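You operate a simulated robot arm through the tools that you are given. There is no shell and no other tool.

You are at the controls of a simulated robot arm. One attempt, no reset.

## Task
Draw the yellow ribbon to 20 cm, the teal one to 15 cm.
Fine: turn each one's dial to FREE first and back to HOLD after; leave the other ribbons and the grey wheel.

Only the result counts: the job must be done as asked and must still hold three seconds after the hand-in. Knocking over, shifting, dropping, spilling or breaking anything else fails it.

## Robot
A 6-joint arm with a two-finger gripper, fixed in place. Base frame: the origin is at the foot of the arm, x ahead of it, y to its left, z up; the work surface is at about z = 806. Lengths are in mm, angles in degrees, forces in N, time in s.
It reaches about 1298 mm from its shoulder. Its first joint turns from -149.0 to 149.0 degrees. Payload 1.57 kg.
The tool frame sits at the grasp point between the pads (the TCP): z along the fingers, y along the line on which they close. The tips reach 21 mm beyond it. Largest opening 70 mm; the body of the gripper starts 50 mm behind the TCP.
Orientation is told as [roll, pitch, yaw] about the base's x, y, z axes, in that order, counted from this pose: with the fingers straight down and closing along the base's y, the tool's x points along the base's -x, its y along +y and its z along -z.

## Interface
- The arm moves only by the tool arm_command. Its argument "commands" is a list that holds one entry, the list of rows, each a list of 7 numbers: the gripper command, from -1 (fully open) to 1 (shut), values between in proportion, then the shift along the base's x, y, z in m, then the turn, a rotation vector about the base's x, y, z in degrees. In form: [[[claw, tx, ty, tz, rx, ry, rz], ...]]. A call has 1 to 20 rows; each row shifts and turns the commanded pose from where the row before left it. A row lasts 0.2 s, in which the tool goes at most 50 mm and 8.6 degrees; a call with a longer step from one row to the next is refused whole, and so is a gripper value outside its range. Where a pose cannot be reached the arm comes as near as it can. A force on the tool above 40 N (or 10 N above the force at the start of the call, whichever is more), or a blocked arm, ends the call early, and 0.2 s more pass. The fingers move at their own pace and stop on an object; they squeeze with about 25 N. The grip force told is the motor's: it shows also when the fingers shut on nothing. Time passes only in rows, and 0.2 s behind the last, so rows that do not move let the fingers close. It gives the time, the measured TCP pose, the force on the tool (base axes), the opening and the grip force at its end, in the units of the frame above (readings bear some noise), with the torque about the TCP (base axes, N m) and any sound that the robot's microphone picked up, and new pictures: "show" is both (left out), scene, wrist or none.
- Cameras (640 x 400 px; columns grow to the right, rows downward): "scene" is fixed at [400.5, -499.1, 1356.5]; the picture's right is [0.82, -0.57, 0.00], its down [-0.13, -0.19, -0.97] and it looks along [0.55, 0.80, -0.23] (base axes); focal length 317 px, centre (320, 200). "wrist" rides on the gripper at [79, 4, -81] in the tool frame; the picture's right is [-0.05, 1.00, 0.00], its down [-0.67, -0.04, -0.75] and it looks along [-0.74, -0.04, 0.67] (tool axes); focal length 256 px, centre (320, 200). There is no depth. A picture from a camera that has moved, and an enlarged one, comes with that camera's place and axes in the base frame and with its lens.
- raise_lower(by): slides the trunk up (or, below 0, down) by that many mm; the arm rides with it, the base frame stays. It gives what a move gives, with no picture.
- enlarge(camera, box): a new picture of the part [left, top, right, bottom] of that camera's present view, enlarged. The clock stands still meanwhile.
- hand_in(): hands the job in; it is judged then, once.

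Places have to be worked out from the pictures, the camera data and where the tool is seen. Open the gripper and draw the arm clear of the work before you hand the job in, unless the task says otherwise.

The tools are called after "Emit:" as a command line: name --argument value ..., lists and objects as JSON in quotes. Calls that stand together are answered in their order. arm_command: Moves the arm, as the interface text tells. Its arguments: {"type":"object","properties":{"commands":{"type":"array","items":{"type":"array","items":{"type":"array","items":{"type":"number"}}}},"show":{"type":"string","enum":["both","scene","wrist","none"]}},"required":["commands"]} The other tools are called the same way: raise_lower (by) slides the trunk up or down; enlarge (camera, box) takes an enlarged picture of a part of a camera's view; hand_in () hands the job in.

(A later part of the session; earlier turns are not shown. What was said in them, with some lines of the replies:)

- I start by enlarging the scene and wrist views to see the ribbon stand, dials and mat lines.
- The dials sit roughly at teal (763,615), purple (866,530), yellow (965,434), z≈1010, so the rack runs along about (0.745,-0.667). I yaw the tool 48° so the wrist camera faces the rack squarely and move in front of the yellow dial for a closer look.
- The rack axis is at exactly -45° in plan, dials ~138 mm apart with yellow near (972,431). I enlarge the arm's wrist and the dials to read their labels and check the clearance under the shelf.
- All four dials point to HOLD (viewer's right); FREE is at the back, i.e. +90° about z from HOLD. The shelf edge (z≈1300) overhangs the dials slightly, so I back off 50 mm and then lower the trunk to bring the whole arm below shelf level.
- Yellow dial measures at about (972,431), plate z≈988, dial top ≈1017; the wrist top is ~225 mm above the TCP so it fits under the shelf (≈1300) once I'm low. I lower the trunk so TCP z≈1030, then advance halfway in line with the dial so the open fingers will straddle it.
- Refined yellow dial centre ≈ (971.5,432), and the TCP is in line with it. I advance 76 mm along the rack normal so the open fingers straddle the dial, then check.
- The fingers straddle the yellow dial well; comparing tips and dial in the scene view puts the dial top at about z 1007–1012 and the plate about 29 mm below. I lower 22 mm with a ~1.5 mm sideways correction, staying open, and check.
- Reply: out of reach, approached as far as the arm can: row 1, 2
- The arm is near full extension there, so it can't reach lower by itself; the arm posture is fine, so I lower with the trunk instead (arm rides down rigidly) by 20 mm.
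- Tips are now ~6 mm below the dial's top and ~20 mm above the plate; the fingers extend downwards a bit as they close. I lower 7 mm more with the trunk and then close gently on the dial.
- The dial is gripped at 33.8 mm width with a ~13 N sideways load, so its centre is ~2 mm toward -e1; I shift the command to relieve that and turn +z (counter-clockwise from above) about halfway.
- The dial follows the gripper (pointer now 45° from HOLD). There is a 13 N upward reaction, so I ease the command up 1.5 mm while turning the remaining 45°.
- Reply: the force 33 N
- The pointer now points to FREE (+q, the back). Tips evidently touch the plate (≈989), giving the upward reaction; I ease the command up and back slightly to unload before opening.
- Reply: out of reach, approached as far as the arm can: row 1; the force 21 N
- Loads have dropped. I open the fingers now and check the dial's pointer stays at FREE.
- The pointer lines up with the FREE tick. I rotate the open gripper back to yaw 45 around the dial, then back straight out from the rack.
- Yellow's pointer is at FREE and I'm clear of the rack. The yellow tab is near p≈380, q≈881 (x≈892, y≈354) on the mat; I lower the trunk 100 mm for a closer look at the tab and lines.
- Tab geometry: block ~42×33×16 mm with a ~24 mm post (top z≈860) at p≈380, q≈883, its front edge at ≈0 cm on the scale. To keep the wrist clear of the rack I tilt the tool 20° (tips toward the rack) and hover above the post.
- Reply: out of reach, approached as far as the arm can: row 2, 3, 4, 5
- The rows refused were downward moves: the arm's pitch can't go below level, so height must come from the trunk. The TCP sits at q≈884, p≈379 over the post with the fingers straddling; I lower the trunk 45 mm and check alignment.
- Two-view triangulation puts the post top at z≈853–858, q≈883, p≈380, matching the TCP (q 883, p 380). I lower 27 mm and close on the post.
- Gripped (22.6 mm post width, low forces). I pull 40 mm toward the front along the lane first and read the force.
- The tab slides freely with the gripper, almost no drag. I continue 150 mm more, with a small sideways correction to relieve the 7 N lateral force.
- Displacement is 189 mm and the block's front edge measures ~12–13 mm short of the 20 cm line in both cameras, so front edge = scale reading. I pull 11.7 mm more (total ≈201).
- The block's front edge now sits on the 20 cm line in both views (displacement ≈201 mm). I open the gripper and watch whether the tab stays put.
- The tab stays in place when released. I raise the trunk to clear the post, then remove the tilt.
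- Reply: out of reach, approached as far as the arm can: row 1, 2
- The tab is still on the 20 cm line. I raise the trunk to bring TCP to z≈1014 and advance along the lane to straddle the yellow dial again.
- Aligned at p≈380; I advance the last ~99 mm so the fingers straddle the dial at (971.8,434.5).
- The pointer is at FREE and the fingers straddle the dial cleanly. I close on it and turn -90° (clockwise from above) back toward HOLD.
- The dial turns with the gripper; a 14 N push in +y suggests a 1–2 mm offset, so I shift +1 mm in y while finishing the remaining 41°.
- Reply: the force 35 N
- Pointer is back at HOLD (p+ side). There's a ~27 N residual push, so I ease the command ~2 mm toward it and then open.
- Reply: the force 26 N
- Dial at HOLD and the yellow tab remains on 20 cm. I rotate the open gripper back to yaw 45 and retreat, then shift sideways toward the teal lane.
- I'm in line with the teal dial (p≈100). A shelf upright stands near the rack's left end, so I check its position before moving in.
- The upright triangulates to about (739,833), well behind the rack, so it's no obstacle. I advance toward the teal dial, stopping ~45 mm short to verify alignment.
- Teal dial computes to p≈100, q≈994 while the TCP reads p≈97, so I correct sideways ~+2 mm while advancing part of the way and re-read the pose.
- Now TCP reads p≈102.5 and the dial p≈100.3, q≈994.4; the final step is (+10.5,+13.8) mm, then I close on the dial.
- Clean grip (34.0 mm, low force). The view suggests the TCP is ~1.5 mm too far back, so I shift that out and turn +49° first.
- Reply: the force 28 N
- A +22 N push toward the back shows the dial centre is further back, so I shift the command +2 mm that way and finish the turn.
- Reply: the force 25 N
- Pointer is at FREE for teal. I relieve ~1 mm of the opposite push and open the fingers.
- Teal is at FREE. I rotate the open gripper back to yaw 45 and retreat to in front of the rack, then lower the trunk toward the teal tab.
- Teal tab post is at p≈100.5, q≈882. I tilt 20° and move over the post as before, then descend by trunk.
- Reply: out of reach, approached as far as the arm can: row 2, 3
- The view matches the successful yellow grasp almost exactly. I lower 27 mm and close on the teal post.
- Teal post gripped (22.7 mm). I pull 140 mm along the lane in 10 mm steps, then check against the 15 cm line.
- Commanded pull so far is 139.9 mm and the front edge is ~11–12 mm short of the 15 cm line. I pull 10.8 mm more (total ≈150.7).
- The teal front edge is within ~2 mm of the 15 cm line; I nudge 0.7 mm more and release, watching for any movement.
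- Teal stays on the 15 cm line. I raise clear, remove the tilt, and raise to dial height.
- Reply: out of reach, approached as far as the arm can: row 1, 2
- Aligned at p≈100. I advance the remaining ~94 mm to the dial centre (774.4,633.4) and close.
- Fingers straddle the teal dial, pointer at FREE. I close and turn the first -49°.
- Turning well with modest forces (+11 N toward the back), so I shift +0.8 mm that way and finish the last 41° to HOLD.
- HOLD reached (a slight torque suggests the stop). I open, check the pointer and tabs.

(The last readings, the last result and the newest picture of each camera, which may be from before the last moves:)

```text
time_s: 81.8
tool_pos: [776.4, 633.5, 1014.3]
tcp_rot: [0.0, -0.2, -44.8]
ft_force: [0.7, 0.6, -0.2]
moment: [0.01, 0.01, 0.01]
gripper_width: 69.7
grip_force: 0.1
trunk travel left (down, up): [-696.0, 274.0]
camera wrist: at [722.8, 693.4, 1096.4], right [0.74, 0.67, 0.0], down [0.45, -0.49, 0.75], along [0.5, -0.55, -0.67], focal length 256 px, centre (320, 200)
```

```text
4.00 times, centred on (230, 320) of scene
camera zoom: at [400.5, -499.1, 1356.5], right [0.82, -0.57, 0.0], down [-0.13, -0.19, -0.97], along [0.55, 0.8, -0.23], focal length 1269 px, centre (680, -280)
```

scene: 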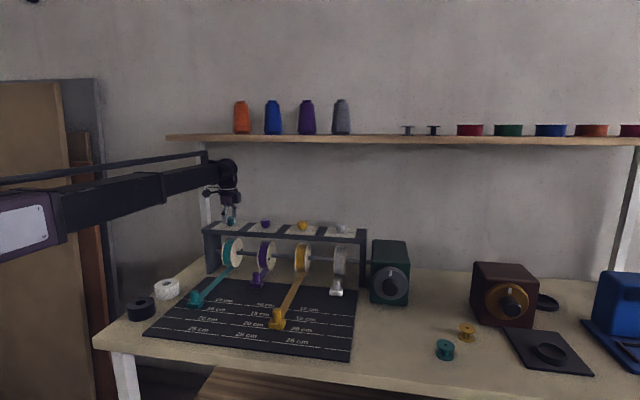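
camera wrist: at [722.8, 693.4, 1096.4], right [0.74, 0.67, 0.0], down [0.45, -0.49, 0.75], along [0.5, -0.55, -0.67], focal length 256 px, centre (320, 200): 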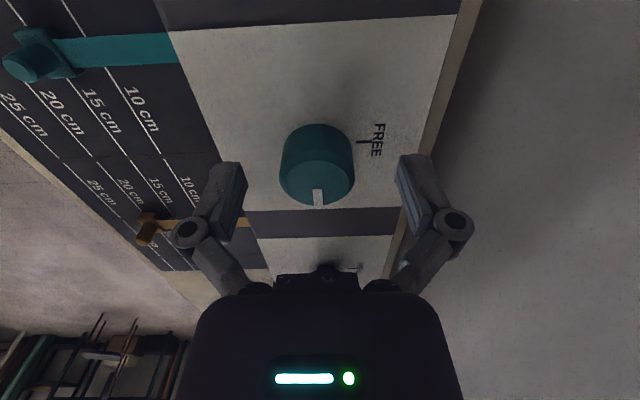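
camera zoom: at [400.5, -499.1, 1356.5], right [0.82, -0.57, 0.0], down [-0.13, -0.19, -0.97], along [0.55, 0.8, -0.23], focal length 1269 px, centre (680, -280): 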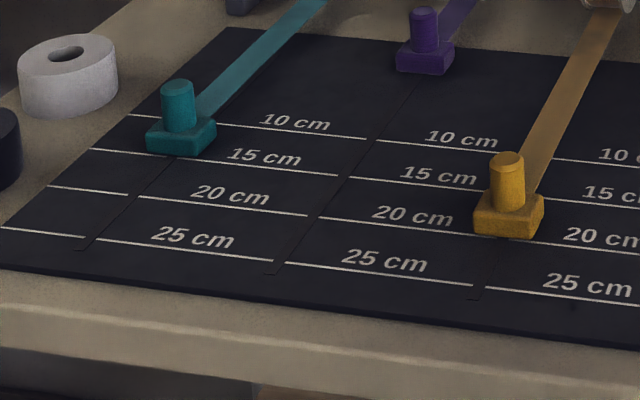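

Both tabs sit on their lines and the teal pointer is at HOLD. I rotate the open gripper back, retreat from the rack, and check all dials.

Emit:
arm_command --commands '[[[-1, 0, 0, 0, 0, 0, 8.2], [-1, 0, 0, 0, 0, 0, 8.2], [-1, 0, 0, 0, 0, 0, 8.2], [-1, 0, 0, 0, 0, 0, 8.2], [-1, 0, 0, 0, 0, 0, 8.2], [-1, 0, 0, 0, 0, 0, 8.2], [-1, 0, 0, 0, 0, 0, 8.2], [-1, 0, 0, 0, 0, 0, 8.2], [-1, 0, 0, 0, 0, 0, 8.2], [-1, 0, 0, 0, 0, 0, 8.2], [-1, 0, 0, 0, 0, 0, 7.9], [-1, -0.01, -0.01, 0, 0, 0, 0], [-1, -0.02, -0.02, 0, 0, 0, 0], [-1, -0.025, -0.025, 0, 0, 0, 0], [-1, -0.025, -0.025, 0, 0, 0, 0], [-1, -0.025, -0.025, 0, 0, 0, 0], [-1, -0.025, -0.025, 0, 0, 0, 0], [-1, -0.025, -0.025, 0, 0, 0, 0], [-1, 0, 0, 0, 0, 0, 0]]]' --show "both"

Emit:
enlarge --camera "scene" --box '[200, 205, 300, 267]'

Emit:
enlarge --camera "scene" --box '[280, 205, 380, 267]'

Emit:
enlarge --camera "scene" --box '[140, 205, 380, 355]'

```text
time_s: 85.8
tool_pos: [621.1, 480.4, 1014.5]
tcp_rot: [0.0, -0.1, 45.1]
ft_force: [0.2, -0.5, 0.6]
moment: [-0.02, 0.01, 0.03]
gripper_width: 70.1
grip_force: 0.1
trunk travel left (down, up): [-696.0, 274.0]
camera wrist: at [562.2, 427.4, 1096.3], right [-0.67, 0.74, 0.0], down [0.49, 0.45, 0.75], along [0.55, 0.5, -0.67], focal length 256 px, centre (320, 200)
```

scene: 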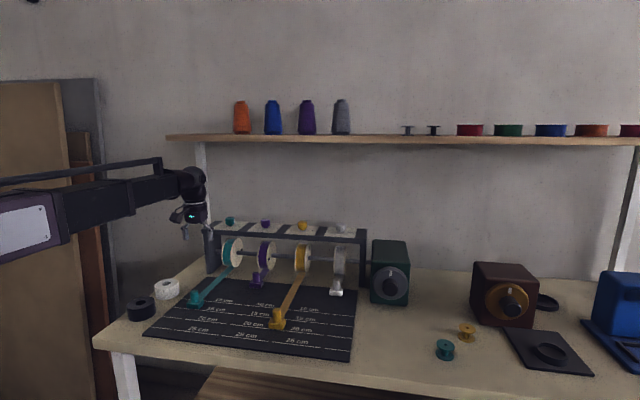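
wrist: 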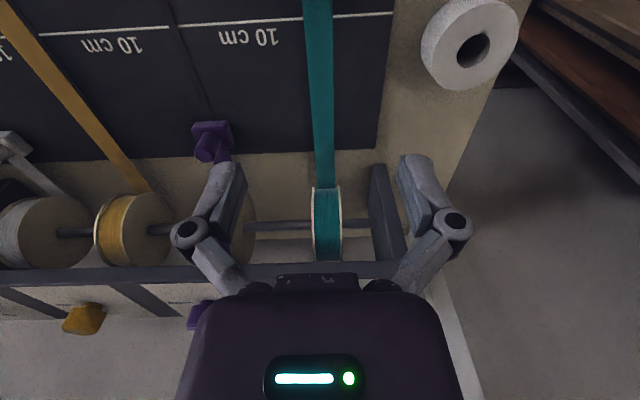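

```text
6.40 times, centred on (250, 236) of scene
camera zoom: at [400.5, -499.1, 1356.5], right [0.82, -0.57, 0.0], down [-0.13, -0.19, -0.97], along [0.55, 0.8, -0.23], focal length 2031 px, centre (768, -30)
```

zoom: 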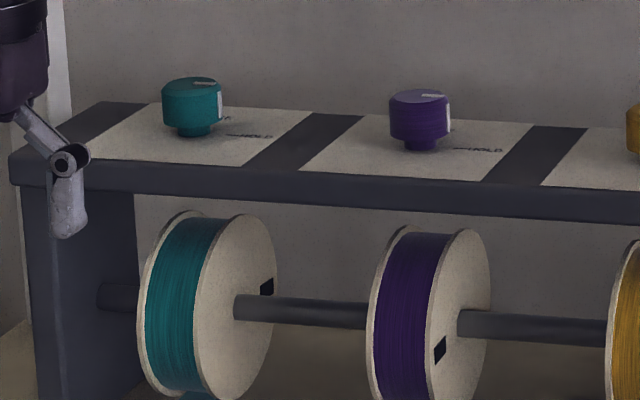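

```text
6.40 times, centred on (330, 236) of scene
camera zoom: at [400.5, -499.1, 1356.5], right [0.82, -0.57, 0.0], down [-0.13, -0.19, -0.97], along [0.55, 0.8, -0.23], focal length 2031 px, centre (256, -30)
```

zoom: 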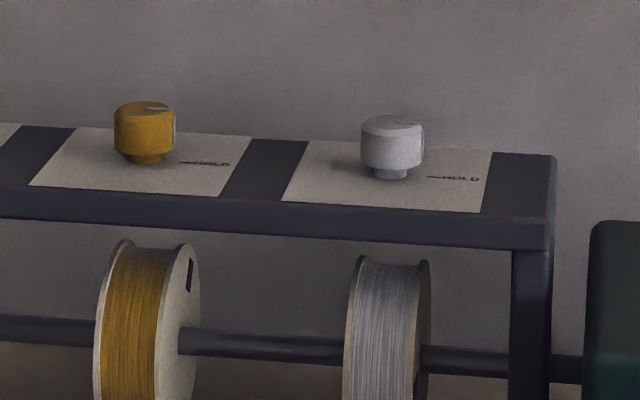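

```text
2.67 times, centred on (260, 280) of scene
camera zoom: at [400.5, -499.1, 1356.5], right [0.82, -0.57, 0.0], down [-0.13, -0.19, -0.97], along [0.55, 0.8, -0.23], focal length 846 px, centre (480, -13)
```

zoom: 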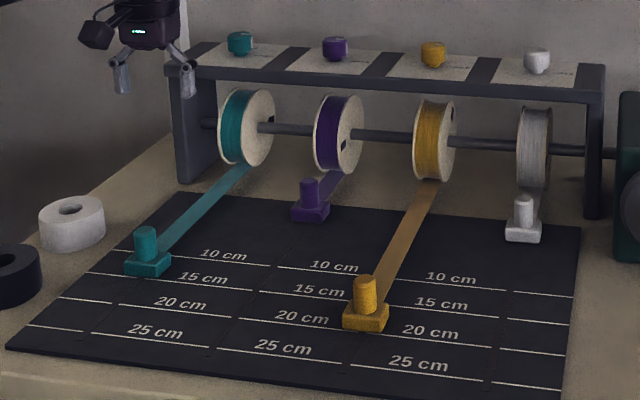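

Everything checks out: all four dials at HOLD, yellow on 20 cm, teal on 15 cm, the others untouched. I raise the arm well clear and wait a moment before a last look.

Emit:
arm_command --commands '[[[-1, -0.025, -0.025, 0, 0, 0, 0], [-1, -0.025, -0.025, 0, 0, 0, 0], [-1, 0, 0, 0, 0, 0, 0]]]' --show "none"

Emit:
raise_lower --by 200

Emit:
enlarge --camera "scene" --box '[140, 205, 380, 355]'

Emit:
enlarge --camera "scene" --box '[225, 290, 325, 352]'

Emit:
enlarge --camera "scene" --box '[150, 270, 250, 332]'

```text
time_s: 86.6
tool_pos: [570.5, 428.9, 1014.7]
tcp_rot: [0.1, -0.1, 45.2]
ft_force: [-0.2, 0.8, 0.0]
moment: [0.01, 0.04, 0.01]
gripper_width: 69.7
grip_force: 0.1
trunk travel left (down, up): [-696.0, 274.0]
```

```text
time_s: 88.8
tool_pos: [569.5, 429.7, 1214.2]
tcp_rot: [0.0, -0.1, 45.1]
ft_force: [-0.2, -0.4, -0.1]
moment: [0.04, -0.02, 0.03]
gripper_width: 69.8
grip_force: 0.0
trunk travel left (down, up): [-896.0, 74.0]
```

```text
2.67 times, centred on (260, 280) of scene
camera zoom: at [400.5, -499.1, 1356.5], right [0.82, -0.57, 0.0], down [-0.13, -0.19, -0.97], along [0.55, 0.8, -0.23], focal length 846 px, centre (480, -13)
```

zoom: 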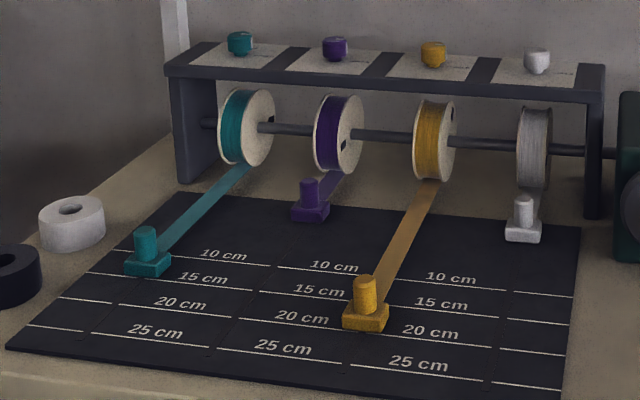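

```text
6.40 times, centred on (275, 321) of scene
camera zoom: at [400.5, -499.1, 1356.5], right [0.82, -0.57, 0.0], down [-0.13, -0.19, -0.97], along [0.55, 0.8, -0.23], focal length 2031 px, centre (608, -574)
```

zoom: 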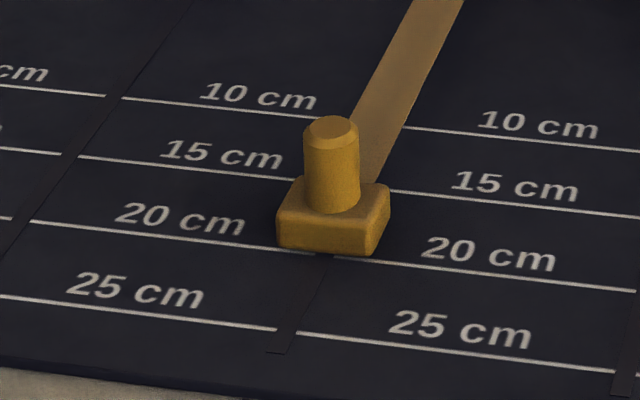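

```text
6.40 times, centred on (200, 301) of scene
camera zoom: at [400.5, -499.1, 1356.5], right [0.82, -0.57, 0.0], down [-0.13, -0.19, -0.97], along [0.55, 0.8, -0.23], focal length 2031 px, centre (1088, -446)
```

zoom: 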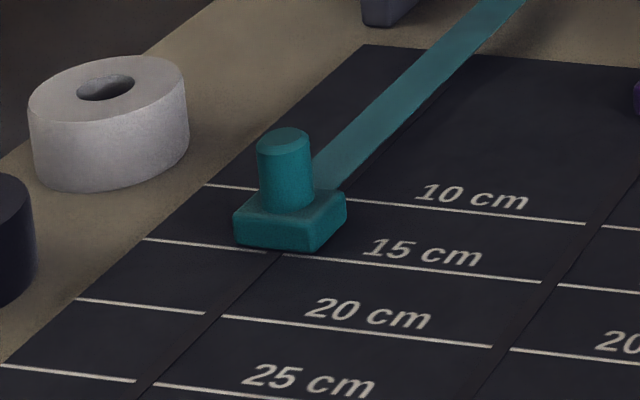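

The yellow tab is stable on 20 cm and the teal tab on 15 cm. Both dials are at HOLD, the other ribbons and the grey wheel are untouched, and the arm is clear with the gripper open, so I hand in.

Emit:
hand_in

```text
The job is handed in.
```

The yellow ribbon is drawn to 20 cm and the teal one to 15 cm, and the job is handed in. I don't have the judge's result.

- **Position:** each tab's front edge sits on its line, within about 2 mm. At rest the front edges sat at about 0 cm, so I used that edge as the reading. If the judge measures from the tab's centre instead, both ribbons would read about 1.7 cm short.
- **Dials:** I turned each dial to FREE before drawing its ribbon and back to HOLD after. All four dials showed HOLD in the last pictures, and neither tab moved once released.
- **Left alone:** the purple and white ribbons had not moved, and I did not touch the grey wheel.
- **Arm:** it is raised clear of the work with the gripper open.
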